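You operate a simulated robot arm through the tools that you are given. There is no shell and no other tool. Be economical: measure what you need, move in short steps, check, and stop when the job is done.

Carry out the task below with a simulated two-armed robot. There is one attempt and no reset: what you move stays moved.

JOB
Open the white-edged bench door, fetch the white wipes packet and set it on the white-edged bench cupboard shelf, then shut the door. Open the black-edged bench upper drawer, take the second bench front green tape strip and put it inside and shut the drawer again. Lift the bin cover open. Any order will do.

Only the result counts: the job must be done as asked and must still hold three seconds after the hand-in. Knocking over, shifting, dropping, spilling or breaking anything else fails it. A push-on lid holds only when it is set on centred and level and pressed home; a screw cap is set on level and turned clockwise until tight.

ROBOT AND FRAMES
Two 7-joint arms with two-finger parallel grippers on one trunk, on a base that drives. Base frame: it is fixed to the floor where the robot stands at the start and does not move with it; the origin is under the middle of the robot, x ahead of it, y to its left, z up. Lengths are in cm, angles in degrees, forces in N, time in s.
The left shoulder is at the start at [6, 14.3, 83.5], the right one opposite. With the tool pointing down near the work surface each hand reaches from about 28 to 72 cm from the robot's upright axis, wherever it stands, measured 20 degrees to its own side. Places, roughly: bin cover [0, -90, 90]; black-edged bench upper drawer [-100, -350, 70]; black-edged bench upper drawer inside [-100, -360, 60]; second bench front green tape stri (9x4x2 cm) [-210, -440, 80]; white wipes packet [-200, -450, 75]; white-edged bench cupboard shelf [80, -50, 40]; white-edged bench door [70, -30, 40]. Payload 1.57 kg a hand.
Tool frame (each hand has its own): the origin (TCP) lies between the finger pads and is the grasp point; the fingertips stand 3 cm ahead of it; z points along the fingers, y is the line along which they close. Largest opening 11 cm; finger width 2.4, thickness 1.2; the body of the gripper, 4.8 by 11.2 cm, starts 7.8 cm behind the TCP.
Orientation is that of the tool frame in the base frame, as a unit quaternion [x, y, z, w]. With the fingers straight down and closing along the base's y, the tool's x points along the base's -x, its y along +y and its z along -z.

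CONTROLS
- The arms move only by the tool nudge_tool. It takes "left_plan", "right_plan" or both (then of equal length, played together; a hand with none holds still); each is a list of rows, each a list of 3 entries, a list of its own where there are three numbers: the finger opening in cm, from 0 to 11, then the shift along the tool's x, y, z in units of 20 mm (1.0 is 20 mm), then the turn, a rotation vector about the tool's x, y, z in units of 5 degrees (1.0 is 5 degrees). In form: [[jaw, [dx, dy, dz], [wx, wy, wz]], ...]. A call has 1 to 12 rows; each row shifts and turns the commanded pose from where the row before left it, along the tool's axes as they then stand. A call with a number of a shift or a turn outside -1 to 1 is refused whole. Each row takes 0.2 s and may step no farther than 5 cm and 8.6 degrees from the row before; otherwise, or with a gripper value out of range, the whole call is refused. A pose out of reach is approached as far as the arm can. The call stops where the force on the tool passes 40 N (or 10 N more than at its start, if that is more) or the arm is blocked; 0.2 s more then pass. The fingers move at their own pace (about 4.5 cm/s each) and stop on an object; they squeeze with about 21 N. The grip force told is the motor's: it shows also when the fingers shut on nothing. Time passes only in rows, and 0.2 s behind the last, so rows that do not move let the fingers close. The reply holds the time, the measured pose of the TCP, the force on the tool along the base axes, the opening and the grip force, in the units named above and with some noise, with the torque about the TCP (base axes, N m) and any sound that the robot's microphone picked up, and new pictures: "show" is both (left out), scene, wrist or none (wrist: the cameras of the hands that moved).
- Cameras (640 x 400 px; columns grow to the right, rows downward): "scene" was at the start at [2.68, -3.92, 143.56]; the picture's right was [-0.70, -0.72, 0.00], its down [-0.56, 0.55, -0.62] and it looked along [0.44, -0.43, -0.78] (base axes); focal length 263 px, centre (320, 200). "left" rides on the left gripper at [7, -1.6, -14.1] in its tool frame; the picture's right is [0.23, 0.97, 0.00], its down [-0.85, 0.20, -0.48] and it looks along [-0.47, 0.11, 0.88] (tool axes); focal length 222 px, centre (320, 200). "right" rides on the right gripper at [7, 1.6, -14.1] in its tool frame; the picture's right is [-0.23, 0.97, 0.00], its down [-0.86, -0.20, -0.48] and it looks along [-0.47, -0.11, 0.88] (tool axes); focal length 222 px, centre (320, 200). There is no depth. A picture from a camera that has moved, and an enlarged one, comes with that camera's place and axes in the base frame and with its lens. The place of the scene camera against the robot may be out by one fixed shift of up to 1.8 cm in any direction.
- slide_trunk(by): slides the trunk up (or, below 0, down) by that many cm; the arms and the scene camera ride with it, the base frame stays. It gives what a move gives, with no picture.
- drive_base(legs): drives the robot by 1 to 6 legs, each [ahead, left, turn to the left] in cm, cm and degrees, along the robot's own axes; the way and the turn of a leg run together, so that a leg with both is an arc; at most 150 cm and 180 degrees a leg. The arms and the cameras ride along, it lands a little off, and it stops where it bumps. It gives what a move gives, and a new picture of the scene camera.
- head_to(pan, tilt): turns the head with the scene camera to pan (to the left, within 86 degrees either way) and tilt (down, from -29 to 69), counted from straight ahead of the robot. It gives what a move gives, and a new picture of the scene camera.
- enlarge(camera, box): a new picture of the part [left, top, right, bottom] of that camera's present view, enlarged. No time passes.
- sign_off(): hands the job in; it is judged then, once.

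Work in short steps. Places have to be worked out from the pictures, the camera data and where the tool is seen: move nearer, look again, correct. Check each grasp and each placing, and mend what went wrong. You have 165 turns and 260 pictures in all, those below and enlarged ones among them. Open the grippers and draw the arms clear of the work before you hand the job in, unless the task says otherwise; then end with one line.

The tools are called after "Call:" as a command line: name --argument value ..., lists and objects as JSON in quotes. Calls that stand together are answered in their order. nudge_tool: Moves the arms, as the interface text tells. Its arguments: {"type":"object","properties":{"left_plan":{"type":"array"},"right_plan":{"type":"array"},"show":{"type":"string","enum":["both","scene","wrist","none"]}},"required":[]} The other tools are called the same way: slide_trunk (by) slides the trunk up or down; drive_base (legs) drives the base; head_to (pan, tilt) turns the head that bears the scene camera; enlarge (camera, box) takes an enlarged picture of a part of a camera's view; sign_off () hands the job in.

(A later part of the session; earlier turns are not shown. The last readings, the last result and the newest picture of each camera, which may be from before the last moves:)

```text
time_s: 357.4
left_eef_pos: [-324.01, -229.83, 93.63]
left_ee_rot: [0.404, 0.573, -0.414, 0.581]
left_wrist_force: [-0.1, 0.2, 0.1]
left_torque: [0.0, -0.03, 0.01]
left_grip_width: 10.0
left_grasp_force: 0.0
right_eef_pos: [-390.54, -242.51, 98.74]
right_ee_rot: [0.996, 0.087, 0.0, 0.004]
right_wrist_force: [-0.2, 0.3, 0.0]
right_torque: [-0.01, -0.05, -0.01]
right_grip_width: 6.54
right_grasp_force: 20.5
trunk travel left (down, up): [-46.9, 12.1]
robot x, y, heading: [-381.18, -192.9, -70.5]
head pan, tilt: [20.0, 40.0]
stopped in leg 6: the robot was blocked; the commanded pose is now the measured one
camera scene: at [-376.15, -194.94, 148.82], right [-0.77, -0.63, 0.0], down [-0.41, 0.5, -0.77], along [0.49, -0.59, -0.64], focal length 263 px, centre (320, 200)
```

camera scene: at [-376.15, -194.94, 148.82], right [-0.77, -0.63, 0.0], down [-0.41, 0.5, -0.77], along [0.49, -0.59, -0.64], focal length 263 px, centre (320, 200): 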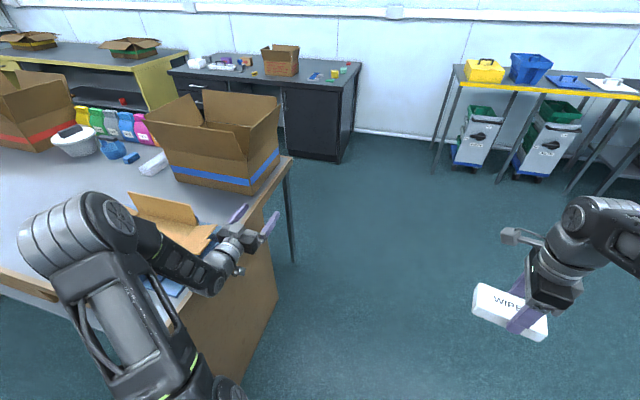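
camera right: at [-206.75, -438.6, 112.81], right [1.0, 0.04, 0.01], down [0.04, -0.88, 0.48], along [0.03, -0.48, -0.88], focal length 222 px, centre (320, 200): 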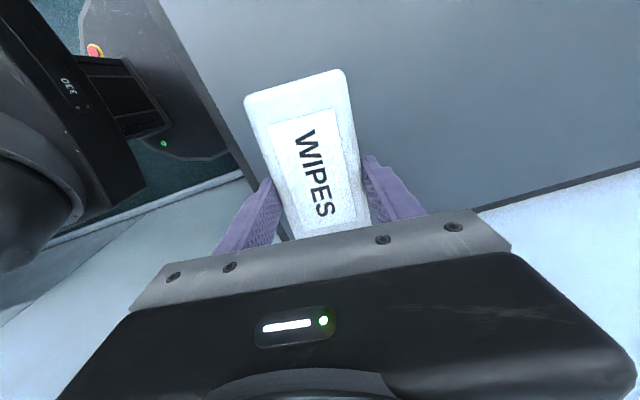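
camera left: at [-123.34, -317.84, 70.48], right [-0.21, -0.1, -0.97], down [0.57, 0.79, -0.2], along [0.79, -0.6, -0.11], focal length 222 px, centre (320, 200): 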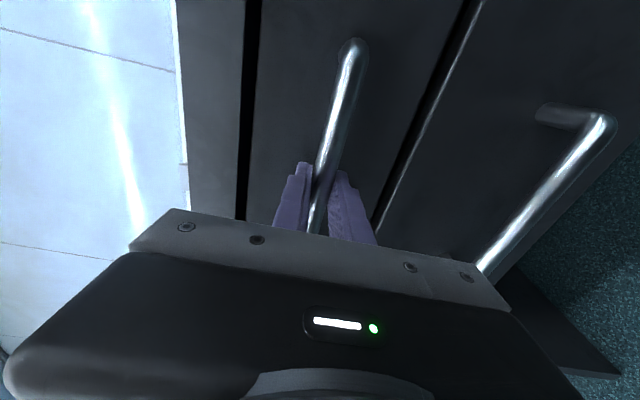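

Blocked, probably by the floor box (heading had drifted). Strafe right away from the table, correct the heading, then continue.

Call:
drive_base --legs '[[2, -30, 0], [0, 0, 6], [-75, 0, 0]]'

Call:
head_to --pan 60 --tilt 35

```text
time_s: 363.7
left_eef_pos: [-380.27, -167.18, 93.61]
left_ee_rot: [0.374, 0.594, -0.382, 0.601]
left_wrist_force: [0.1, 0.0, 0.1]
left_torque: [0.01, 0.02, 0.03]
left_grip_width: 10.0
left_grasp_force: 0.0
right_eef_pos: [-444.97, -186.52, 98.69]
right_ee_rot: [0.99, 0.139, -0.001, 0.002]
right_wrist_force: [1.2, 0.2, -1.1]
right_torque: [0.0, 0.01, 0.0]
right_grip_width: 6.52
right_grasp_force: 20.7
trunk travel left (down, up): [-46.9, 12.1]
robot x, y, heading: [-440.49, -136.09, -64.7]
head pan, tilt: [20.0, 40.0]
camera scene: at [-435.61, -137.85, 148.81], right [-0.7, -0.71, 0.0], down [-0.46, 0.45, -0.77], along [0.54, -0.54, -0.64], focal length 263 px, centre (320, 200)
```

scene: 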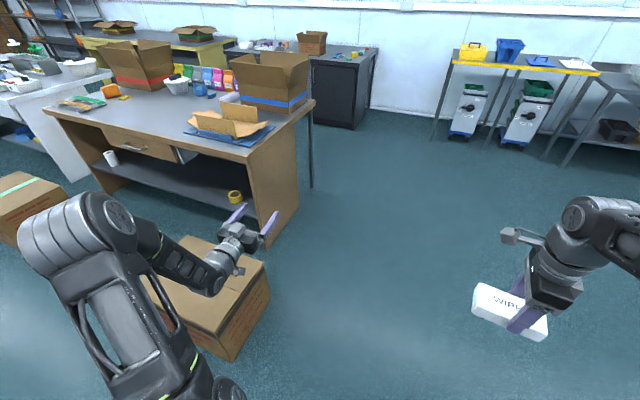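

```text
time_s: 364.7
left_eef_pos: [-380.27, -167.18, 93.7]
left_ee_rot: [0.375, 0.593, -0.382, 0.601]
left_wrist_force: [0.2, -0.2, 1.2]
left_torque: [-0.02, -0.01, 0.03]
left_grip_width: 10.0
left_grasp_force: 0.1
right_eef_pos: [-444.97, -186.48, 98.7]
right_ee_rot: [0.99, 0.139, -0.001, 0.003]
right_wrist_force: [-0.8, -0.1, -1.0]
right_torque: [0.01, 0.0, 0.0]
right_grip_width: 6.52
right_grasp_force: 21.1
trunk travel left (down, up): [-46.9, 12.1]
robot x, y, heading: [-440.47, -136.0, -64.9]
head pan, tilt: [60.0, 35.0]
camera scene: at [-432.86, -132.64, 149.56], right [-0.08, -1.0, 0.0], down [-0.57, 0.05, -0.82], along [0.82, -0.07, -0.57], focal length 263 px, centre (320, 200)
```

scene: 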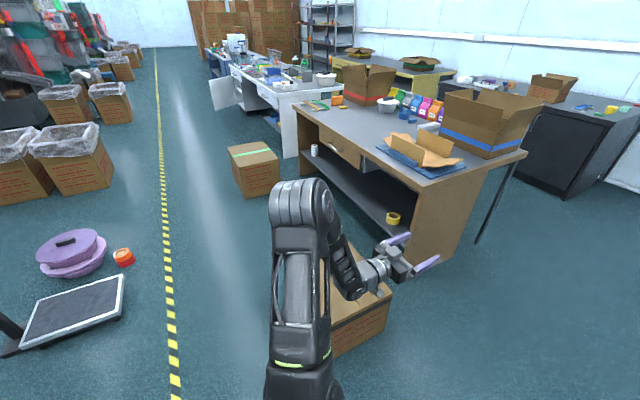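

The floor box appears where it was. Continue along the aisle toward the white bench.

Call:
drive_base --legs '[[-4, 0, 0], [0, 150, 0], [0, 150, 0], [0, 120, 0]]'

```text
time_s: 385.3
left_eef_pos: [-1.43, 4.47, 93.59]
left_ee_rot: [0.392, 0.582, -0.4, 0.589]
left_wrist_force: [-0.1, 0.2, 0.3]
left_torque: [-0.02, 0.05, -0.03]
left_grip_width: 10.0
left_grasp_force: 0.1
right_eef_pos: [-67.28, -11.15, 98.71]
right_ee_rot: [0.994, 0.11, 0.0, 0.003]
right_wrist_force: [-0.1, 0.0, -1.0]
right_torque: [-0.03, 0.01, 0.04]
right_grip_width: 6.51
right_grasp_force: 20.5
trunk travel left (down, up): [-46.9, 12.1]
robot x, y, heading: [-59.79, 39.17, -68.1]
head pan, tilt: [60.0, 35.0]
camera scene: at [-51.95, 42.04, 149.56], right [-0.14, -0.99, 0.0], down [-0.57, 0.08, -0.82], along [0.81, -0.12, -0.57], focal length 263 px, centre (320, 200)
```

scene: 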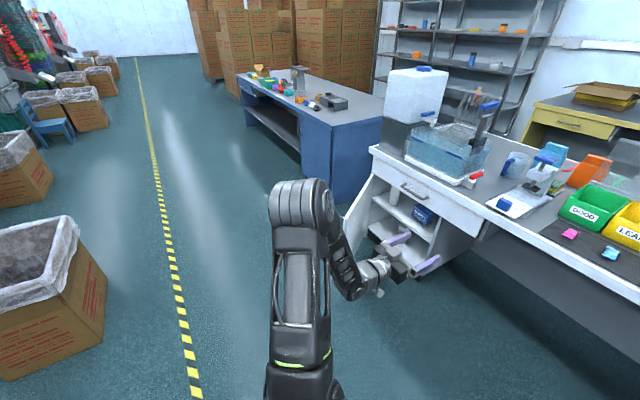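

Back at the white bench with the packet. Now the in-air handover: rotate the right hand 99° so the packet's long axis points forward.

Call:
nudge_tool --right_plan '[[0, [0, 0, 0], [0, 0, -1]], [0, [0, 0, 0], [0, 0, -1]], [0, [0, 0, 0], [0, 0, -1]], [0, [0, 0, 0], [0, 0, -1]], [0, [0, 0, 0], [0, 0, -1]], [0, [0, 0, 0], [0, 0, -1]], [0, [0, 0, 0], [0, 0, -1]], [0, [0, 0, 0], [0, 0, -1]], [0, [0, 0, 0], [0, 0, -1]], [0, [0, 0, 0], [0, 0, -1]], [0, [0, 0, 0], [0, 0, -1]], [0, [0, 0, 0], [0, 0, -1]]]' --show "none"

Call:
nudge_tool --right_plan '[[0, [0, 0, 0], [0, 0, -1]], [0, [0, 0, 0], [0, 0, -1]], [0, [0, 0, 0], [0, 0, -1]], [0, [0, 0, 0], [0, 0, -1]], [0, [0, 0, 0], [0, 0, -1]], [0, [0, 0, 0], [0, 0, -1]], [0, [0, 0, 0], [0, 0, -1]], [0, [0, 0, 0], [0, 0, -0.8]]]' --show "wrist"

```text
time_s: 387.9
left_eef_pos: [-1.49, 4.3, 93.55]
left_ee_rot: [0.392, 0.582, -0.4, 0.59]
left_wrist_force: [0.1, -0.6, -0.5]
left_torque: [-0.02, -0.01, 0.02]
left_grip_width: 9.99
left_grasp_force: 0.2
right_eef_pos: [-67.14, -11.09, 98.6]
right_ee_rot: [0.806, 0.592, -0.002, 0.002]
right_wrist_force: [-0.2, 0.3, -1.4]
right_torque: [0.0, -0.04, 0.02]
right_grip_width: 6.54
right_grasp_force: 20.6
trunk travel left (down, up): [-46.9, 12.1]
robot x, y, heading: [-59.64, 38.63, -68.1]
head pan, tilt: [60.0, 35.0]
```

```text
time_s: 389.7
left_eef_pos: [-1.4, 4.36, 93.6]
left_ee_rot: [0.391, 0.582, -0.4, 0.59]
left_wrist_force: [-0.5, -0.1, -0.1]
left_torque: [-0.01, 0.0, 0.04]
left_grip_width: 9.98
left_grasp_force: 0.2
right_eef_pos: [-67.18, -11.14, 98.62]
right_ee_rot: [0.562, 0.827, -0.003, 0.001]
right_wrist_force: [0.3, 0.1, -1.0]
right_torque: [-0.01, 0.05, 0.01]
right_grip_width: 6.54
right_grasp_force: 21.2
trunk travel left (down, up): [-46.9, 12.1]
robot x, y, heading: [-59.62, 39.15, -67.9]
head pan, tilt: [60.0, 35.0]
camera right: at [-68.35, -4.09, 112.74], right [0.99, 0.15, 0.0], down [0.13, -0.87, 0.48], along [0.07, -0.48, -0.88], focal length 222 px, centre (320, 200)
```

right: 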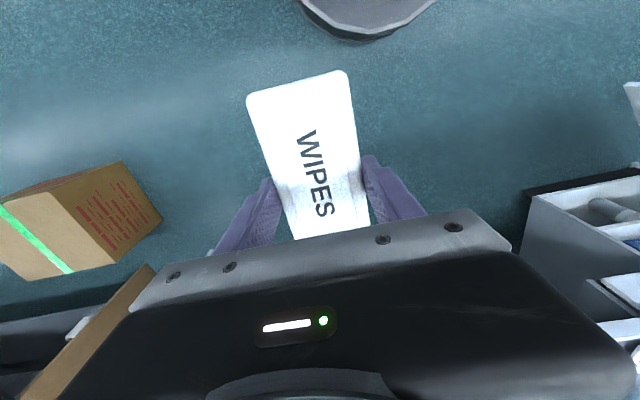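

Now move the left hand to the handover point (centre, lower); the right will then lower the packet into its open fingers.

Call:
nudge_tool --left_plan '[[10, [0.4, -1, 0], [0, 0, 0]], [10, [0.4, -1, 0], [0, 0, 0]], [10, [0.4, -1, 0], [0, 0, 0]], [10, [0.4, -1, 0], [0, 0, 0]], [10, [0.4, -1, 0], [0, 0, 0]], [10, [0.4, -1, 0], [0, 0, 0]], [10, [0.4, -1, 0], [0, 0, 0]], [10, [0.4, -1, 0], [0, 0, 0]], [10, [0.4, -1, 0], [0, 0, 0]], [10, [0.4, -1, 0], [0, 0, 0]], [10, [0, -1, 0], [0, 0, 0]], [10, [0, -1, 0], [0, 0, 0]]]' --show "none"

Call:
nudge_tool --left_plan '[[10, [0, -1, 0], [0, 0, 0]], [10, [0, -1, 0], [0, 0, 0]], [10, [0, -1, 0], [0, 0, 0]], [10, [0, -1, 0], [0, 0, 0]]]' --show "none"

```text
time_s: 392.3
left_eef_pos: [-23.69, -4.42, 85.75]
left_ee_rot: [0.392, 0.583, -0.399, 0.589]
left_wrist_force: [0.1, 0.0, -0.5]
left_torque: [0.03, 0.04, 0.05]
left_grip_width: 9.99
left_grasp_force: 0.1
right_eef_pos: [-67.3, -11.12, 98.62]
right_ee_rot: [0.562, 0.827, -0.003, 0.001]
right_wrist_force: [0.1, 0.2, -0.3]
right_torque: [0.02, 0.01, 0.04]
right_grip_width: 6.57
right_grasp_force: 21.6
trunk travel left (down, up): [-46.9, 12.1]
robot x, y, heading: [-60.24, 39.14, -68.5]
head pan, tilt: [60.0, 35.0]
```

```text
time_s: 393.3
left_eef_pos: [-31.24, -7.47, 85.66]
left_ee_rot: [0.392, 0.583, -0.399, 0.589]
left_wrist_force: [-0.2, -0.6, 0.0]
left_torque: [-0.01, -0.01, -0.03]
left_grip_width: 10.0
left_grasp_force: 0.0
right_eef_pos: [-67.32, -11.15, 98.64]
right_ee_rot: [0.562, 0.827, -0.003, 0.002]
right_wrist_force: [0.0, -0.7, -0.1]
right_torque: [-0.07, 0.0, -0.03]
right_grip_width: 6.54
right_grasp_force: 20.8
trunk travel left (down, up): [-46.9, 12.1]
robot x, y, heading: [-60.03, 39.28, -68.3]
head pan, tilt: [60.0, 35.0]
```

Call:
nudge_tool --left_plan '[[10, [0, -0.5, -1], [0, 0, 0]], [10, [0, -0.5, -1], [0, 0, 0]], [10, [0, -0.5, -0.5], [0, 0, 0]]]' --right_plan '[[0, [-0.5, 0.5, 0], [0, 0, 0]], [0, [-0.5, 0.7, 0], [0, 0, 0]], [0, [-0.5, 0.8, 0], [0, 0, 0]]]' --show "none"

Call:
nudge_tool --right_plan '[[0, [-0.3, 0.9, 0], [0, 0, 0]], [0, [-0.3, 0.9, 0], [0, 0, 0]], [0, [-0.3, 0.9, 0], [0, 0, 0]], [0, [-0.3, 0.9, 0], [0, 0, 0]], [0, [-0.3, 0.9, 0], [0, 0, 0]], [0, [-0.3, 0.9, 0], [0, 0, 0]], [0, [-0.3, 0.9, 0], [0, 0, 0]], [0, [-0.3, 0.9, 0], [0, 0, 0]], [0, [-0.3, 0.9, 0], [0, 0, 0]], [0, [-0.3, 0.9, 0], [0, 0, 0]]]' --show "none"

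```text
time_s: 394.1
left_eef_pos: [-36.02, -4.02, 85.62]
left_ee_rot: [0.392, 0.582, -0.399, 0.59]
left_wrist_force: [0.3, 0.0, 0.2]
left_torque: [0.02, -0.02, 0.0]
left_grip_width: 10.02
left_grasp_force: 0.0
right_eef_pos: [-62.63, -12.38, 98.65]
right_ee_rot: [0.563, 0.827, -0.002, 0.002]
right_wrist_force: [-0.6, 0.2, -0.6]
right_torque: [-0.05, -0.01, 0.02]
right_grip_width: 6.51
right_grasp_force: 21.4
trunk travel left (down, up): [-46.9, 12.1]
robot x, y, heading: [-60.1, 39.31, -68.2]
head pan, tilt: [60.0, 35.0]
```

```text
time_s: 396.3
left_eef_pos: [-35.94, -4.14, 85.52]
left_ee_rot: [0.392, 0.583, -0.4, 0.589]
left_wrist_force: [0.3, -0.7, 1.0]
left_torque: [0.04, -0.01, -0.01]
left_grip_width: 9.99
left_grasp_force: 0.1
right_eef_pos: [-43.31, -11.11, 98.66]
right_ee_rot: [0.562, 0.827, -0.004, 0.001]
right_wrist_force: [0.2, -0.1, -1.7]
right_torque: [0.0, 0.03, -0.03]
right_grip_width: 6.55
right_grasp_force: 21.2
trunk travel left (down, up): [-46.9, 12.1]
robot x, y, heading: [-59.83, 39.14, -68.1]
head pan, tilt: [60.0, 35.0]
```

Call:
nudge_tool --right_plan '[[0, [-0.22, 0.94, 0], [0, 0, 0]], [0, [-0.22, 0.94, 0], [0, 0, 0]], [0, [-0.22, 0.94, 0], [0, 0, 0]], [0, [-0.22, 0.94, 0], [0, 0, 0]], [0, [-0.22, 0.94, 0], [0, 0, 0]], [0, [0, 0, 0.8], [0, 0, 0]], [0, [0, 0, 0.8], [0, 0, 0]]]' --show "wrist"

Call:
head_to --pan 0 --tilt 50

```text
time_s: 397.9
left_eef_pos: [-35.89, -4.06, 85.53]
left_ee_rot: [0.393, 0.582, -0.4, 0.589]
left_wrist_force: [0.5, -0.4, -0.2]
left_torque: [-0.03, -0.02, -0.01]
left_grip_width: 9.99
left_grasp_force: 0.0
right_eef_pos: [-34.83, -10.14, 95.43]
right_ee_rot: [0.563, 0.827, -0.002, 0.002]
right_wrist_force: [-1.0, -0.4, -0.9]
right_torque: [0.02, -0.03, -0.01]
right_grip_width: 6.53
right_grasp_force: 21.5
right hand out of reach, approached as far as the arm can: row 5
trunk travel left (down, up): [-46.9, 12.1]
robot x, y, heading: [-59.54, 39.32, -68.1]
head pan, tilt: [60.0, 35.0]
camera right: at [-35.9, -3.06, 109.56], right [0.99, 0.15, 0.0], down [0.13, -0.87, 0.48], along [0.07, -0.48, -0.88], focal length 222 px, centre (320, 200)
```

right: 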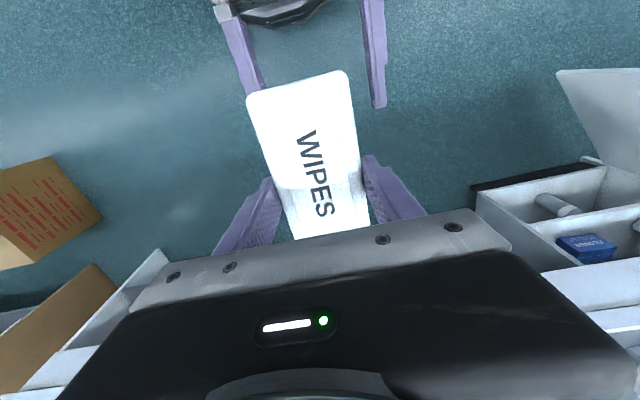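

```text
time_s: 399.2
left_eef_pos: [-35.91, -3.97, 85.53]
left_ee_rot: [0.391, 0.582, -0.4, 0.59]
left_wrist_force: [0.3, 0.3, 0.7]
left_torque: [-0.02, -0.02, 0.04]
left_grip_width: 10.02
left_grasp_force: 0.0
right_eef_pos: [-34.81, -10.03, 95.45]
right_ee_rot: [0.563, 0.827, -0.002, 0.001]
right_wrist_force: [-1.3, 0.0, -2.0]
right_torque: [-0.01, -0.06, 0.03]
right_grip_width: 6.54
right_grasp_force: 21.1
trunk travel left (down, up): [-46.9, 12.1]
robot x, y, heading: [-60.07, 38.92, -68.3]
head pan, tilt: [0.0, 50.0]
camera scene: at [-57.82, 36.13, 147.39], right [-0.93, -0.37, 0.0], down [-0.29, 0.71, -0.64], along [0.24, -0.6, -0.77], focal length 263 px, centre (320, 200)
```

scene: 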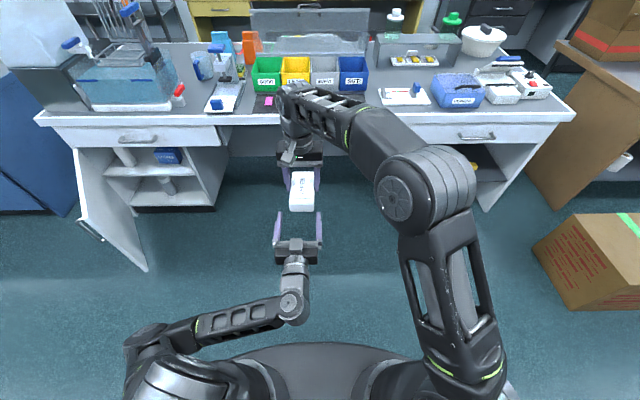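

Alignment good (1.1 cm lateral offset). Shift the left hand right 1.1 cm and raise it around the packet's near end.

Call:
nudge_tool --left_plan '[[10, [0, -0.55, 0], [0, 0, 0]], [10, [-0.8, 0, 0], [0, 0, 0]], [10, [-0.8, 0, 0], [0, 0, 0]], [10, [-0.8, 0, 0], [0, 0, 0]], [10, [-0.8, 0, 0], [0, 0, 0]], [10, [-0.5, 0, 0], [0, 0, 0]], [10, [0, 0, 0], [0, 0, 0]]]' --show "scene"

Call:
enlarge --camera "left" --box '[0, 0, 640, 400]'

```text
time_s: 400.8
left_eef_pos: [-35.45, -4.55, 92.41]
left_ee_rot: [0.394, 0.58, -0.403, 0.589]
left_wrist_force: [-0.2, 0.6, 0.3]
left_torque: [0.02, 0.01, 0.0]
left_grip_width: 10.0
left_grasp_force: 0.1
left hand out of reach, approached as far as the arm can: row 4, 5, 6
right_eef_pos: [-34.89, -10.11, 95.53]
right_ee_rot: [0.562, 0.827, -0.003, 0.002]
right_wrist_force: [-0.6, -0.7, -0.7]
right_torque: [-0.02, 0.01, -0.02]
right_grip_width: 6.53
right_grasp_force: 21.0
trunk travel left (down, up): [-46.9, 12.1]
robot x, y, heading: [-59.98, 39.08, -67.8]
head pan, tilt: [0.0, 50.0]
camera scene: at [-57.82, 36.13, 147.39], right [-0.93, -0.37, 0.0], down [-0.29, 0.71, -0.64], along [0.24, -0.6, -0.77], focal length 263 px, centre (320, 200)
```

scene: 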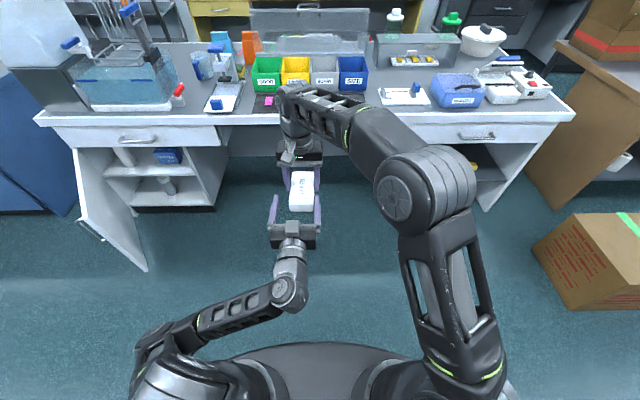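

```text
1.00 times, centred on (320, 200) of left (not enlarged: the box is as wide or as high as the picture)
camera zoom: at [-41.99, 7.86, 85.26], right [0.91, 0.35, -0.23], down [0.01, 0.53, 0.85], along [0.42, -0.77, 0.48], focal length 222 px, centre (320, 200)
```

zoom: 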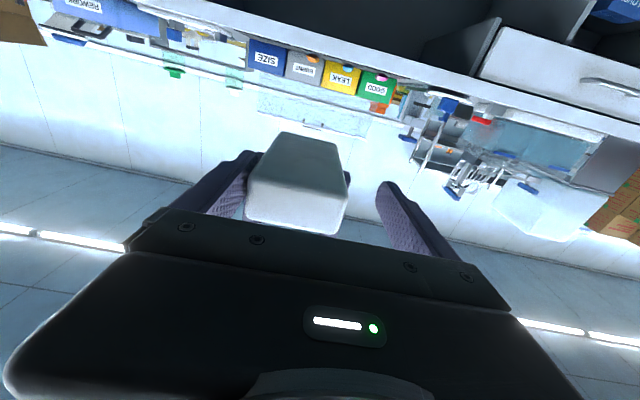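

Packet lies between the left fingers; shift 1.2 cm right and close the left hand.

Call:
nudge_tool --left_plan '[[10, [0, -0.4, 0], [0, 0, 0]], [10, [0, -0.2, 0], [0, 0, 0]], [8, [0, 0, 0], [0, 0, 0]], [6, [0, 0, 0], [0, 0, 0]], [0, [0, 0, 0], [0, 0, 0]], [0, [0, 0, 0], [0, 0, 0]], [0, [0, 0, 0], [0, 0, 0]], [0, [0, 0, 0], [0, 0, 0]]]' --show "wrist"

```text
time_s: 402.6
left_eef_pos: [-36.09, -5.13, 91.98]
left_ee_rot: [0.397, 0.577, -0.406, 0.587]
left_wrist_force: [-37.2, -5.4, 0.1]
left_torque: [0.24, -0.43, -1.09]
left_grip_width: 6.6
left_grasp_force: 21.5
left hand out of reach, approached as far as the arm can: row 1, 2
right_eef_pos: [-34.44, -9.99, 95.53]
right_ee_rot: [0.561, 0.828, 0.002, 0.006]
right_wrist_force: [38.7, 5.0, -0.1]
right_torque: [-0.02, -0.91, -0.81]
right_grip_width: 6.59
right_grasp_force: 20.6
trunk travel left (down, up): [-46.9, 12.1]
robot x, y, heading: [-60.03, 39.3, -68.0]
head pan, tilt: [0.0, 50.0]
camera left: at [-42.52, 7.42, 84.75], right [0.91, 0.34, -0.23], down [0.01, 0.53, 0.85], along [0.41, -0.77, 0.48], focal length 222 px, centre (320, 200)
```

left: 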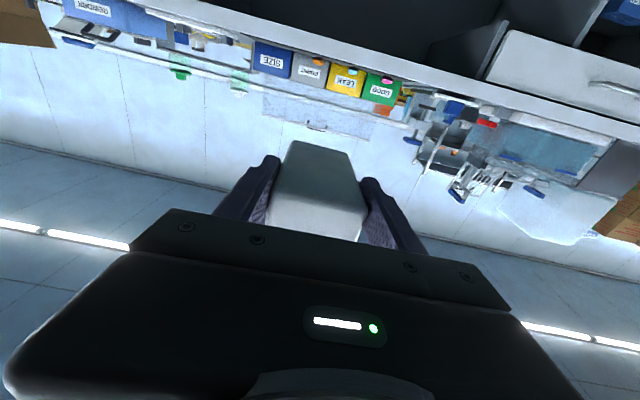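

Both hands hold it. Open the right hand and lift it away.

Call:
nudge_tool --right_plan '[[7.5, [0, 0, 0], [0, 0, 0]], [9, [0, 0, 0], [0, 0, 0]], [10.5, [0, 0, 0], [0, 0, 0]], [10.5, [0, 0, 0], [0, 0, 0]], [10.5, [0, 0, -0.3], [0, 0, 0]], [10.5, [0, 0, -0.7], [0, 0, 0]], [10.5, [0, -0.3, -0.9], [0, 0, 0]], [10.5, [0, -1, -0.8], [0, 0, 0]], [10.5, [0, -1, 0], [0, 0, 0]], [10.5, [0, -1, 0], [0, 0, 0]], [10.5, [0, -1, 0], [0, 0, 0]], [10.5, [0, -1, 0], [0, 0, 0]]]' --left_plan '[[0, [0, 0, 0], [0, 0, 0]], [0, [0, 0, 0], [0, 0, 0]], [0, [0, 0, 0], [0, 0, 0]], [0, [0, 0, 0], [0, 0, 0]], [0, [0, 0, 0], [0, 0, 0]], [0, [0, 0, 0], [0, 0, 0]], [0, [0, 0, 0], [0, 0, 0]], [0, [0, 0, 0], [0, 0, 0]], [0, [0, 0, 0], [0, 0, 0]], [0, [0, 0, 0], [0, 0, 0]], [0, [0, 0, 0], [0, 0, 0]], [0, [0, 0, 0], [0, 0, 0]]]' --show "scene"

```text
time_s: 405.2
left_eef_pos: [-35.64, -5.06, 91.96]
left_ee_rot: [0.394, 0.579, -0.403, 0.589]
left_wrist_force: [0.4, -0.7, 0.0]
left_torque: [0.02, 0.02, -0.02]
left_grip_width: 6.55
left_grasp_force: 21.0
right_eef_pos: [-42.65, -13.07, 99.13]
right_ee_rot: [0.562, 0.827, -0.002, 0.002]
right_wrist_force: [0.8, -0.5, -0.3]
right_torque: [0.01, 0.01, -0.01]
right_grip_width: 10.51
right_grasp_force: 0.0
right hand out of reach, approached as far as the arm can: row 8
trunk travel left (down, up): [-46.9, 12.1]
robot x, y, heading: [-60.17, 38.91, -68.1]
head pan, tilt: [0.0, 50.0]
camera scene: at [-57.86, 36.13, 147.39], right [-0.93, -0.37, 0.0], down [-0.29, 0.71, -0.64], along [0.24, -0.6, -0.77], focal length 263 px, centre (320, 200)
```

scene: 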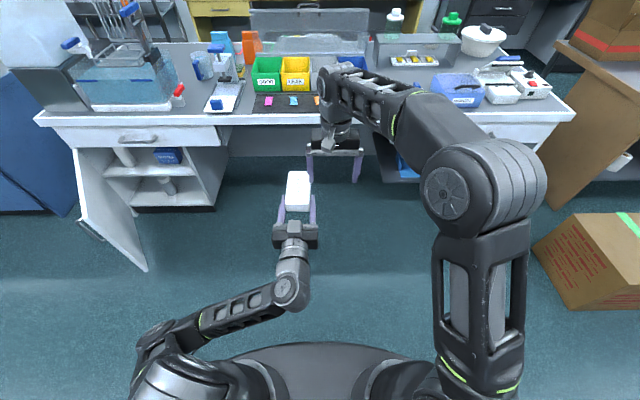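

Handover succeeded. Zoom on the open cupboard to choose the spot.

Call:
enlarge --camera "scene" --box '[60, 110, 250, 230]'

```text
3.33 times, centred on (155, 170) of scene
camera zoom: at [-57.86, 36.13, 147.39], right [-0.93, -0.37, 0.0], down [-0.29, 0.71, -0.64], along [0.24, -0.6, -0.77], focal length 876 px, centre (870, 300)
```

zoom: 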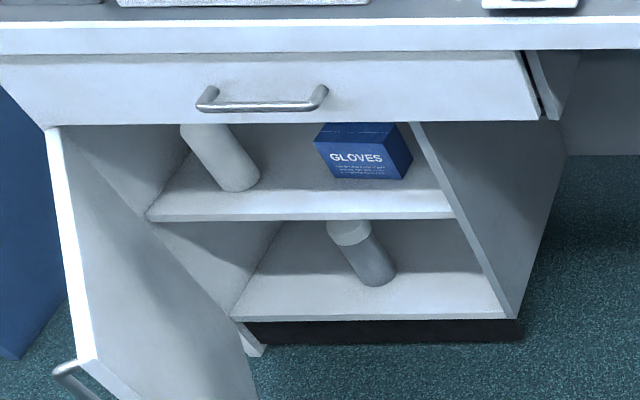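

The door has swung to only ~62° and its free end would obstruct the hand. Plan: approach right of the door edge at low height, then strafe left so the forearm pushes the door further open. First tuck the right arm and shift the left hand outward.

Call:
nudge_tool --left_plan '[[0, [0, 0.4, 0], [0, 0, 0]], [0, [0, 0.8, 0], [0, 0, 0]], [0, [0, 0.9, 0.2], [0, 0, 0]], [0, [0, 0.9, 0.2], [0, 0, 0]], [0, [0, 0.9, 0.2], [0, 0, 0]], [0, [0, 0.9, 0.2], [0, 0, 0]], [0, [0, 0.9, 0.2], [0, 0, 0]], [0, [0, 0.9, 0.2], [0, 0, 0]], [0, [0, 0.9, 0.2], [0, 0, 0]], [0, [0, 0.9, 0.2], [0, 0, 0]], [0, [0, 0.9, 0.2], [0, 0, 0]], [0, [0, 0.5, 0], [0, 0, 0]]]' --right_plan '[[5, [1, -1, 0], [0, 0, 0]], [5, [1, -1, 0], [0, 0, 0]], [5, [1, -1, 0], [0, 0, 0]], [5, [1, -1, 0], [0, 0, 0]], [5, [1, -1, 0], [0, 0, 0]], [5, [1, -1, 0], [0, 0, 0]], [5, [1, -1, 0], [0, 0, 0]], [5, [1, -1, 0], [0, 0, 0]], [5, [1, -1, 0], [0, 0, 0]], [5, [1, -1, 0], [0, 0, 0]], [5, [1, -1, 0], [0, 0, 0]], [5, [0, -1, 0], [0, 0, 0]]]' --show "none"

Call:
drive_base --legs '[[0, 0, 3.6], [0, 44, 0], [34, 0, 0]]'

Call:
slide_trunk --by -44

```text
time_s: 407.8
left_eef_pos: [-16.22, -2.25, 91.3]
left_ee_rot: [0.392, 0.582, -0.4, 0.59]
left_wrist_force: [-0.5, 0.0, 0.2]
left_torque: [0.07, 0.01, 0.04]
left_grip_width: 6.54
left_grasp_force: 20.9
left hand out of reach, approached as far as the arm can: row 2, 3, 4
right_eef_pos: [-73.45, -1.5, 99.01]
right_ee_rot: [0.562, 0.827, -0.002, 0.002]
right_wrist_force: [-0.3, -0.2, 0.9]
right_torque: [0.02, 0.02, 0.02]
right_grip_width: 5.01
right_grasp_force: 0.2
trunk travel left (down, up): [-46.9, 12.1]
robot x, y, heading: [-59.81, 39.29, -68.3]
head pan, tilt: [0.0, 50.0]
```

```text
time_s: 412.8
left_eef_pos: [41.14, -11.24, 91.32]
left_ee_rot: [0.373, 0.595, -0.381, 0.602]
left_wrist_force: [0.0, -0.1, -0.5]
left_torque: [0.03, -0.02, -0.02]
left_grip_width: 6.54
left_grasp_force: 21.0
right_eef_pos: [-15.9, -14.25, 98.89]
right_ee_rot: [0.536, 0.844, -0.002, 0.002]
right_wrist_force: [0.8, 0.2, -0.3]
right_torque: [-0.03, -0.02, -0.02]
right_grip_width: 5.0
right_grasp_force: 0.2
trunk travel left (down, up): [-46.9, 12.1]
robot x, y, heading: [-4.8, 27.15, -64.5]
head pan, tilt: [0.0, 50.0]
camera scene: at [-2.73, 24.28, 147.38], right [-0.9, -0.43, 0.0], down [-0.33, 0.69, -0.64], along [0.28, -0.58, -0.77], focal length 263 px, centre (320, 200)
```

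scene: 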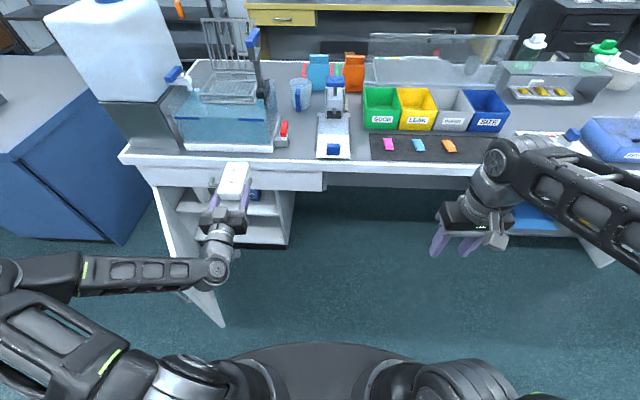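

```text
refused: -44 is not a number from -40 to 40
```

The elbow-left pose is awkward near the door. Better: yaw the hand 45° left (as when I pushed the door) and enter diagonally from the right of the door, placing the packet diagonally between the gloves and the bottle. Shift right a little, yaw, then lower.

Call:
drive_base --legs '[[0, -12, 0]]'

Call:
nudge_tool --left_plan '[[0, [0, 0, 0], [-0.5, 0, 0]], [0, [0, 0, 0], [-1, 0, 0]], [0, [0, 0, 0], [-1, 0, 0]], [0, [0, 0, 0], [-1, 0, 0]], [0, [0, 0, 0], [-1, 0, 0]], [0, [0, 0, 0], [-1, 0, 0]], [0, [0, 0, 0], [-1, 0, 0]], [0, [0, 0, 0], [-1, 0, 0]], [0, [0, 0, 0], [-1, 0, 0]], [0, [0, 0, 0], [-0.5, 0, 0]]]' --show "none"

Call:
slide_trunk --by -38

Call:
head_to --pan 25 --tilt 50

```text
time_s: 414.0
left_eef_pos: [30.32, -16.37, 91.33]
left_ee_rot: [0.374, 0.595, -0.38, 0.602]
left_wrist_force: [0.1, 0.1, -0.4]
left_torque: [-0.01, 0.03, 0.01]
left_grip_width: 6.59
left_grasp_force: 21.3
right_eef_pos: [-26.8, -19.65, 98.99]
right_ee_rot: [0.534, 0.845, -0.002, 0.002]
right_wrist_force: [0.3, -0.1, 0.0]
right_torque: [-0.01, -0.04, 0.0]
right_grip_width: 4.99
right_grasp_force: 0.1
trunk travel left (down, up): [-46.9, 12.1]
robot x, y, heading: [-16.03, 22.05, -64.2]
head pan, tilt: [0.0, 50.0]
camera scene: at [-13.76, 19.08, 147.39], right [-0.9, -0.43, 0.0], down [-0.33, 0.69, -0.64], along [0.28, -0.58, -0.77], focal length 263 px, centre (320, 200)
```

scene: 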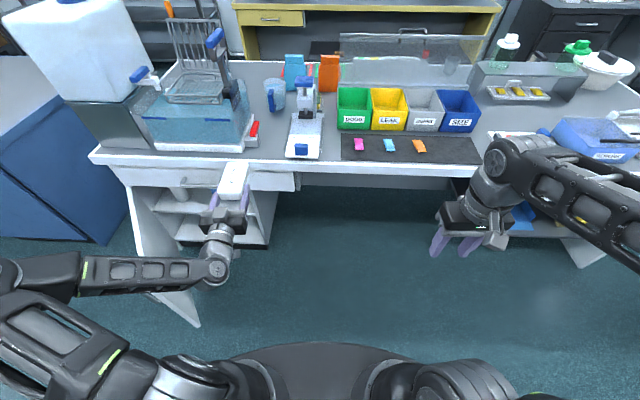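

```text
time_s: 416.2
left_eef_pos: [44.05, -12.02, 86.96]
left_ee_rot: [0.117, 0.693, -0.128, 0.7]
left_wrist_force: [0.4, -0.4, 0.8]
left_torque: [0.04, 0.06, 0.0]
left_grip_width: 6.55
left_grasp_force: 21.2
left hand out of reach, approached as far as the arm can: row 6, 7, 8, 9, 10
right_eef_pos: [-26.79, -19.47, 99.03]
right_ee_rot: [0.535, 0.845, -0.002, 0.002]
right_wrist_force: [0.0, 0.2, 1.4]
right_torque: [-0.01, -0.04, 0.01]
right_grip_width: 5.0
right_grasp_force: 0.1
trunk travel left (down, up): [-46.9, 12.1]
robot x, y, heading: [-15.9, 21.86, -64.6]
head pan, tilt: [0.0, 50.0]
```

```text
time_s: 419.9
left_eef_pos: [43.98, -12.03, 48.9]
left_ee_rot: [0.118, 0.693, -0.127, 0.699]
left_wrist_force: [0.5, -0.2, 0.9]
left_torque: [0.0, 0.01, -0.03]
left_grip_width: 6.55
left_grasp_force: 21.6
right_eef_pos: [-26.75, -19.48, 61.07]
right_ee_rot: [0.534, 0.845, -0.002, 0.002]
right_wrist_force: [-1.2, 0.0, 0.3]
right_torque: [-0.02, -0.02, 0.01]
right_grip_width: 4.99
right_grasp_force: 0.2
trunk travel left (down, up): [-8.9, 50.1]
robot x, y, heading: [-16.33, 22.01, -64.2]
head pan, tilt: [0.0, 50.0]
```

```text
time_s: 420.8
left_eef_pos: [44.05, -12.07, 48.96]
left_ee_rot: [0.117, 0.693, -0.128, 0.7]
left_wrist_force: [0.4, 0.2, -1.1]
left_torque: [0.01, 0.01, -0.02]
left_grip_width: 6.56
left_grasp_force: 21.3
right_eef_pos: [-26.74, -19.5, 61.02]
right_ee_rot: [0.535, 0.845, -0.003, 0.003]
right_wrist_force: [1.1, -0.3, 0.6]
right_torque: [0.01, 0.02, -0.01]
right_grip_width: 5.0
right_grasp_force: 0.0
trunk travel left (down, up): [-8.9, 50.1]
robot x, y, heading: [-15.8, 21.65, -64.1]
head pan, tilt: [25.0, 50.0]
camera scene: at [-11.01, 21.2, 109.39], right [-0.63, -0.77, 0.0], down [-0.59, 0.49, -0.64], along [0.5, -0.41, -0.77], focal length 263 px, centre (320, 200)
```

scene: 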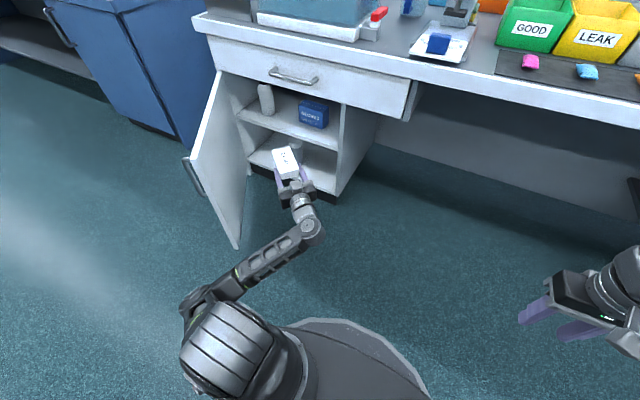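

Excellent configuration. TCP at (a 30, l 35, z 49); target (a 62, l 54). Drive part way diagonally.

Call:
drive_base --legs '[[22, 13, 0]]'

Call:
enlarge --camera "left" --box '[0, 0, 640, 400]'

```text
time_s: 422.6
left_eef_pos: [65.17, -26.79, 48.98]
left_ee_rot: [0.116, 0.693, -0.128, 0.7]
left_wrist_force: [-0.5, 0.0, 0.2]
left_torque: [0.03, 0.06, 0.0]
left_grip_width: 6.56
left_grasp_force: 21.0
right_eef_pos: [-5.58, -34.27, 60.99]
right_ee_rot: [0.534, 0.846, -0.002, 0.001]
right_wrist_force: [-0.6, 0.4, 0.0]
right_torque: [-0.02, 0.02, -0.03]
right_grip_width: 5.01
right_grasp_force: 0.1
trunk travel left (down, up): [-8.9, 50.1]
robot x, y, heading: [5.06, 7.78, -64.3]
head pan, tilt: [25.0, 50.0]
camera scene: at [10.21, 6.46, 109.39], right [-0.63, -0.77, 0.0], down [-0.59, 0.48, -0.64], along [0.5, -0.41, -0.77], focal length 263 px, centre (320, 200)
```

scene: 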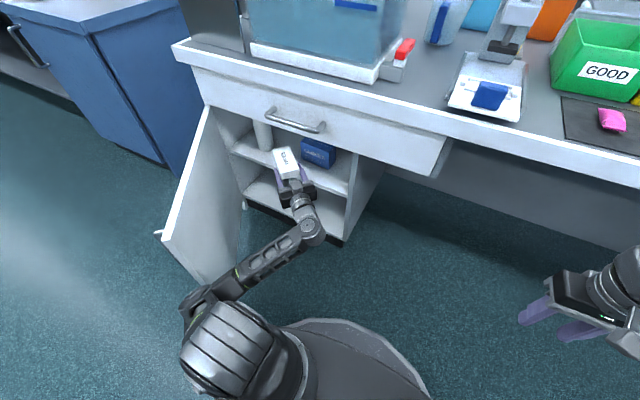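

```text
1.00 times, centred on (320, 200) of left (not enlarged: the box is as wide or as high as the picture)
camera zoom: at [51.51, -23.59, 41.83], right [0.33, 0.91, -0.24], down [-0.39, 0.36, 0.85], along [0.86, -0.19, 0.47], focal length 222 px, centre (320, 200)
```

zoom: 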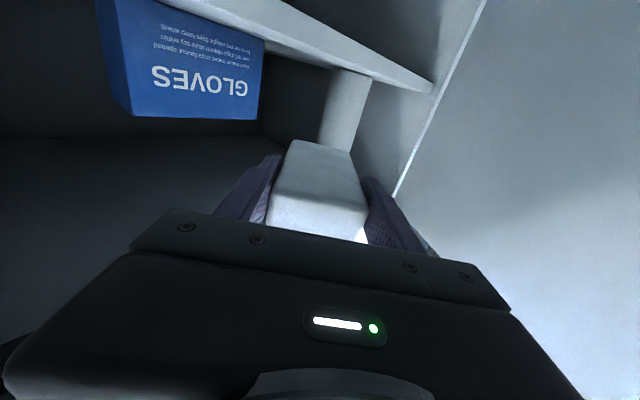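

View agrees with estimates: gloves to the right, bottle ahead-left. Advance 12 cm along the tool axis.

Call:
nudge_tool --left_plan '[[0, [0, 0, 0.5], [0, 0, 0]], [0, [0, 0, 0.8], [0, 0, 0]], [0, [0, 0, 0.8], [0, 0, 0]], [0, [0, 0, 0.8], [0, 0, 0]], [0, [0, 0, 0.8], [0, 0, 0]], [0, [0, 0, 0.8], [0, 0, 0]], [0, [0, 0, 0.8], [0, 0, 0]], [0, [0, 0, 0.5], [0, 0, 0]]]' --show "both"

```text
time_s: 424.4
left_eef_pos: [76.06, -30.75, 49.17]
left_ee_rot: [0.116, 0.693, -0.128, 0.7]
left_wrist_force: [0.7, -0.2, 0.3]
left_torque: [0.0, 0.01, -0.03]
left_grip_width: 6.55
left_grasp_force: 21.3
right_eef_pos: [-5.41, -34.22, 60.96]
right_ee_rot: [0.533, 0.846, -0.002, 0.001]
right_wrist_force: [0.5, -0.3, 0.6]
right_torque: [0.0, 0.02, 0.03]
right_grip_width: 5.02
right_grasp_force: 0.1
trunk travel left (down, up): [-8.9, 50.1]
robot x, y, heading: [5.09, 7.3, -64.2]
head pan, tilt: [25.0, 50.0]
camera scene: at [10.21, 6.46, 109.39], right [-0.63, -0.77, 0.0], down [-0.59, 0.48, -0.64], along [0.5, -0.41, -0.77], focal length 263 px, centre (320, 200)
camera left: at [62.45, -27.64, 41.98], right [0.33, 0.91, -0.24], down [-0.39, 0.36, 0.85], along [0.86, -0.19, 0.47], focal length 222 px, centre (320, 200)
```

scene: 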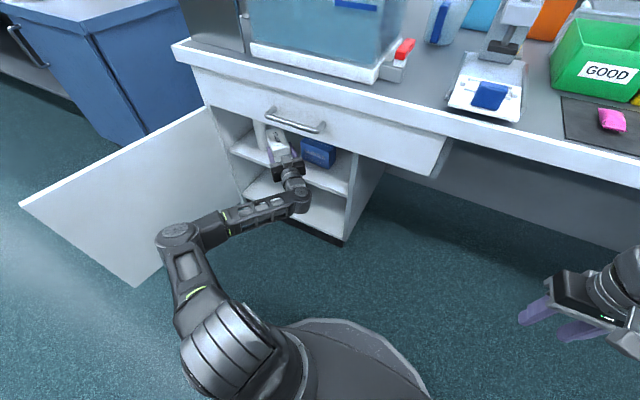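
left: 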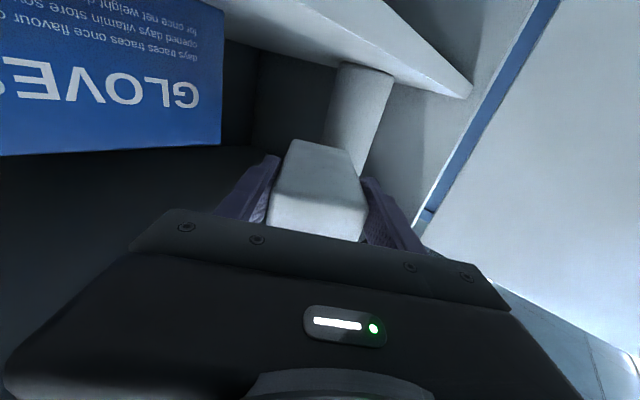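

The elbow swung the door wide open. Zoom to check packet position against bottle and gloves.

Call:
enlarge --camera "scene" --box '[210, 90, 390, 240]'

```text
2.67 times, centred on (300, 165) of scene
camera zoom: at [10.21, 6.46, 109.39], right [-0.63, -0.77, 0.0], down [-0.59, 0.48, -0.64], along [0.5, -0.41, -0.77], focal length 701 px, centre (373, 293)
```

zoom: 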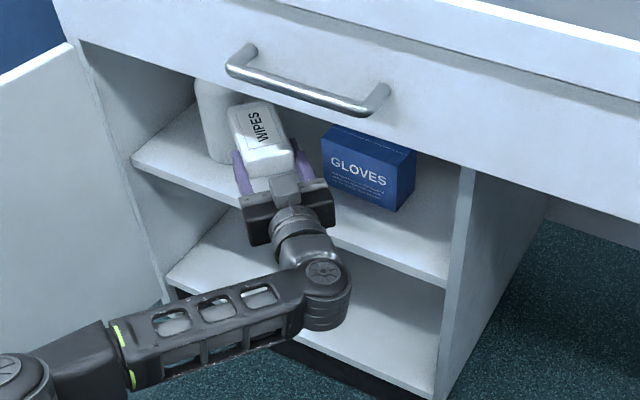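

Gloves have ~3.6 cm gap; the packet needs ~2.6 cm more depth. Advance with a slight right shift, then lower toward the shelf.

Call:
nudge_tool --left_plan '[[0, [0, -0.3, 0.6], [0, 0, 0]], [0, [0, -0.3, 0.65], [0, 0, 0]], [0, [0.5, 0, 0], [0, 0, 0]], [0, [0.6, 0, 0], [0, 0, 0]], [0, [0.6, 0, 0], [0, 0, 0]], [0, [0.5, 0, 0], [0, 0, 0]], [0, [0.3, 0, 0], [0, 0, 0]]]' --show "wrist"

Call:
enlarge --camera "scene" --box '[210, 90, 390, 240]'

```text
time_s: 426.1
left_eef_pos: [77.98, -32.73, 43.97]
left_ee_rot: [0.117, 0.693, -0.127, 0.7]
left_wrist_force: [0.3, -0.7, -0.8]
left_torque: [0.03, 0.01, 0.0]
left_grip_width: 6.59
left_grasp_force: 20.6
right_eef_pos: [-5.43, -34.36, 61.05]
right_ee_rot: [0.533, 0.846, -0.003, 0.002]
right_wrist_force: [0.3, -0.3, -0.5]
right_torque: [0.01, 0.04, 0.06]
right_grip_width: 5.03
right_grasp_force: 0.2
trunk travel left (down, up): [-8.9, 50.1]
robot x, y, heading: [5.02, 7.57, -63.9]
head pan, tilt: [25.0, 50.0]
camera left: at [64.26, -29.53, 36.88], right [0.33, 0.91, -0.24], down [-0.39, 0.36, 0.85], along [0.86, -0.19, 0.47], focal length 222 px, centre (320, 200)
```

left: 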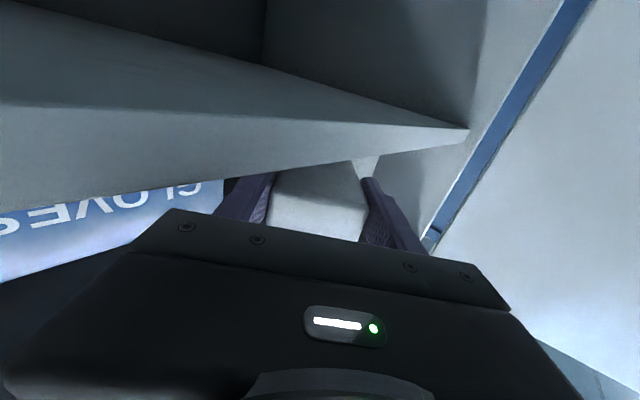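

```text
2.67 times, centred on (300, 165) of scene
camera zoom: at [10.23, 6.45, 109.38], right [-0.63, -0.77, 0.0], down [-0.59, 0.48, -0.64], along [0.5, -0.41, -0.77], focal length 701 px, centre (373, 293)
```

zoom: 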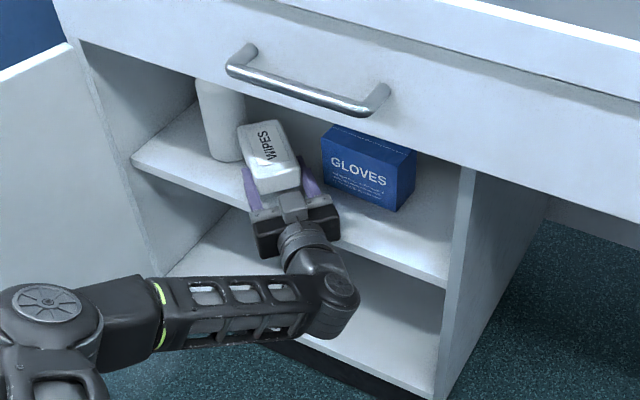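

Packet is over the shelf with clearance on both sides. Lower a touch until contact, then release gently.

Call:
nudge_tool --left_plan '[[0, [0.15, 0, 0], [0, 0, 0]], [0, [0.15, 0, 0], [0, 0, 0]], [0, [0.15, 0, 0], [0, 0, 0]], [0, [0.15, 0, 0], [0, 0, 0]], [0, [0.15, 0, 0], [0, 0, 0]], [0, [0.15, 0, 0], [0, 0, 0]], [0, [0.15, 0, 0], [0, 0, 0]], [0, [0, 0, 0], [0, 0, 0]]]' --show "none"

```text
time_s: 427.9
left_eef_pos: [78.05, -32.78, 42.53]
left_ee_rot: [0.115, 0.691, -0.128, 0.702]
left_wrist_force: [-1.4, 3.8, 22.8]
left_torque: [-0.3, 2.85, -0.41]
left_grip_width: 6.56
left_grasp_force: 21.0
right_eef_pos: [-5.55, -34.23, 60.98]
right_ee_rot: [0.534, 0.846, -0.003, 0.003]
right_wrist_force: [0.0, 0.1, -0.3]
right_torque: [-0.03, 0.02, 0.0]
right_grip_width: 5.03
right_grasp_force: 0.1
trunk travel left (down, up): [-8.9, 50.1]
robot x, y, heading: [5.32, 7.3, -64.4]
head pan, tilt: [25.0, 50.0]
```

Contact at z 42.5. Open the fingers slightly and withdraw straight back along the tool axis.

Call:
nudge_tool --left_plan '[[6.5, [-0.1, 0, 0], [0, 0, 0]], [7.2, [0, 0, 0], [0, 0, 0]], [7.8, [0, 0, 0], [0, 0, 0]], [8, [0, 0, 0], [0, 0, 0]], [8, [0, 0, 0], [0, 0, 0]]]' --show "wrist"

Call:
enlarge --camera "scene" --box '[210, 90, 390, 240]'

```text
time_s: 429.1
left_eef_pos: [78.02, -32.74, 42.5]
left_ee_rot: [0.117, 0.692, -0.128, 0.7]
left_wrist_force: [-2.5, 1.5, 17.9]
left_torque: [-0.28, 2.31, -0.19]
left_grip_width: 7.98
left_grasp_force: 0.1
right_eef_pos: [-5.45, -34.24, 61.07]
right_ee_rot: [0.535, 0.845, -0.003, 0.002]
right_wrist_force: [-0.6, 0.4, -0.7]
right_torque: [0.0, 0.0, 0.0]
right_grip_width: 4.99
right_grasp_force: 0.0
trunk travel left (down, up): [-8.9, 50.1]
robot x, y, heading: [5.3, 6.99, -64.4]
head pan, tilt: [25.0, 50.0]
camera left: at [64.39, -29.66, 35.34], right [0.33, 0.91, -0.24], down [-0.39, 0.37, 0.85], along [0.86, -0.19, 0.48], focal length 222 px, centre (320, 200)
```

left: 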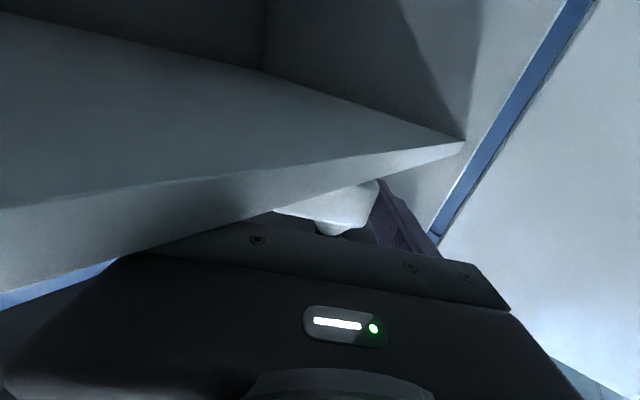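

```text
2.67 times, centred on (300, 165) of scene
camera zoom: at [10.08, 6.55, 109.4], right [-0.63, -0.77, 0.0], down [-0.59, 0.48, -0.64], along [0.5, -0.41, -0.77], focal length 701 px, centre (373, 293)
```

zoom: 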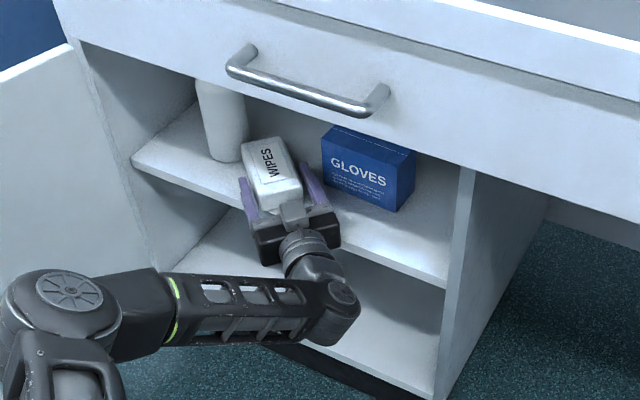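

The packet's near-left corner overhangs the shelf edge. Re-grip, raise slightly, push 4 cm further along the axis (gap to bottle ≈2 cm), and release again.

Call:
nudge_tool --left_plan '[[0, [0, 0, 0], [0, 0, 0]], [0, [0, 0, 0], [0, 0, 0]], [0, [0, 0, 0], [0, 0, 0]], [0, [-0.3, 0, 0], [0, 0, 0]], [0, [-0.3, 0, 0.2], [0, 0, 0]], [0, [0, 0, 0.4], [0, 0, 0]], [0, [0, 0, 0.5], [0, 0, 0]], [0, [0, 0, 0.5], [0, 0, 0]], [0, [0, 0, 0.4], [0, 0, 0]], [0, [0, 0, 0], [0, 0, 0]]]' --show "wrist"

Call:
enlarge --camera "scene" --box '[210, 90, 390, 240]'

```text
time_s: 431.2
left_eef_pos: [81.91, -34.34, 43.61]
left_ee_rot: [0.116, 0.693, -0.127, 0.7]
left_wrist_force: [-1.7, -0.5, -1.2]
left_torque: [-0.01, -0.01, -0.04]
left_grip_width: 6.58
left_grasp_force: 21.1
right_eef_pos: [-5.25, -34.3, 60.99]
right_ee_rot: [0.534, 0.846, -0.002, 0.002]
right_wrist_force: [0.4, -0.8, 0.0]
right_torque: [-0.02, 0.01, 0.0]
right_grip_width: 4.99
right_grasp_force: 0.1
trunk travel left (down, up): [-8.9, 50.1]
robot x, y, heading: [4.99, 7.36, -64.2]
head pan, tilt: [25.0, 50.0]
camera left: at [68.16, -31.11, 36.43], right [0.33, 0.91, -0.24], down [-0.39, 0.36, 0.85], along [0.86, -0.19, 0.48], focal length 222 px, centre (320, 200)
```

left: 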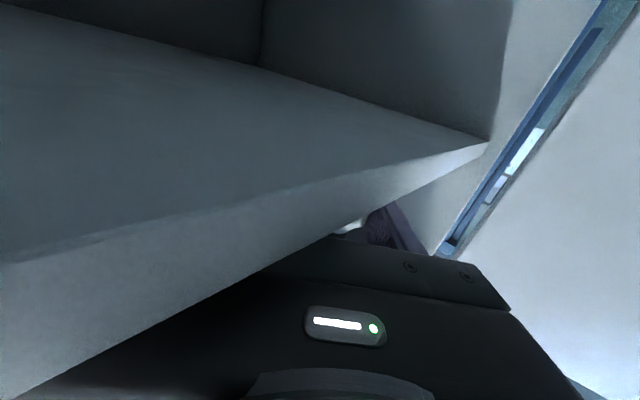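

```text
2.67 times, centred on (300, 165) of scene
camera zoom: at [10.21, 6.45, 109.39], right [-0.63, -0.77, 0.0], down [-0.59, 0.48, -0.64], along [0.5, -0.41, -0.77], focal length 701 px, centre (373, 293)
```

zoom: 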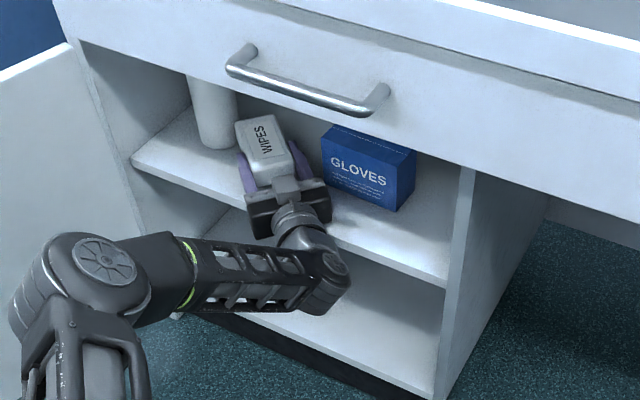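

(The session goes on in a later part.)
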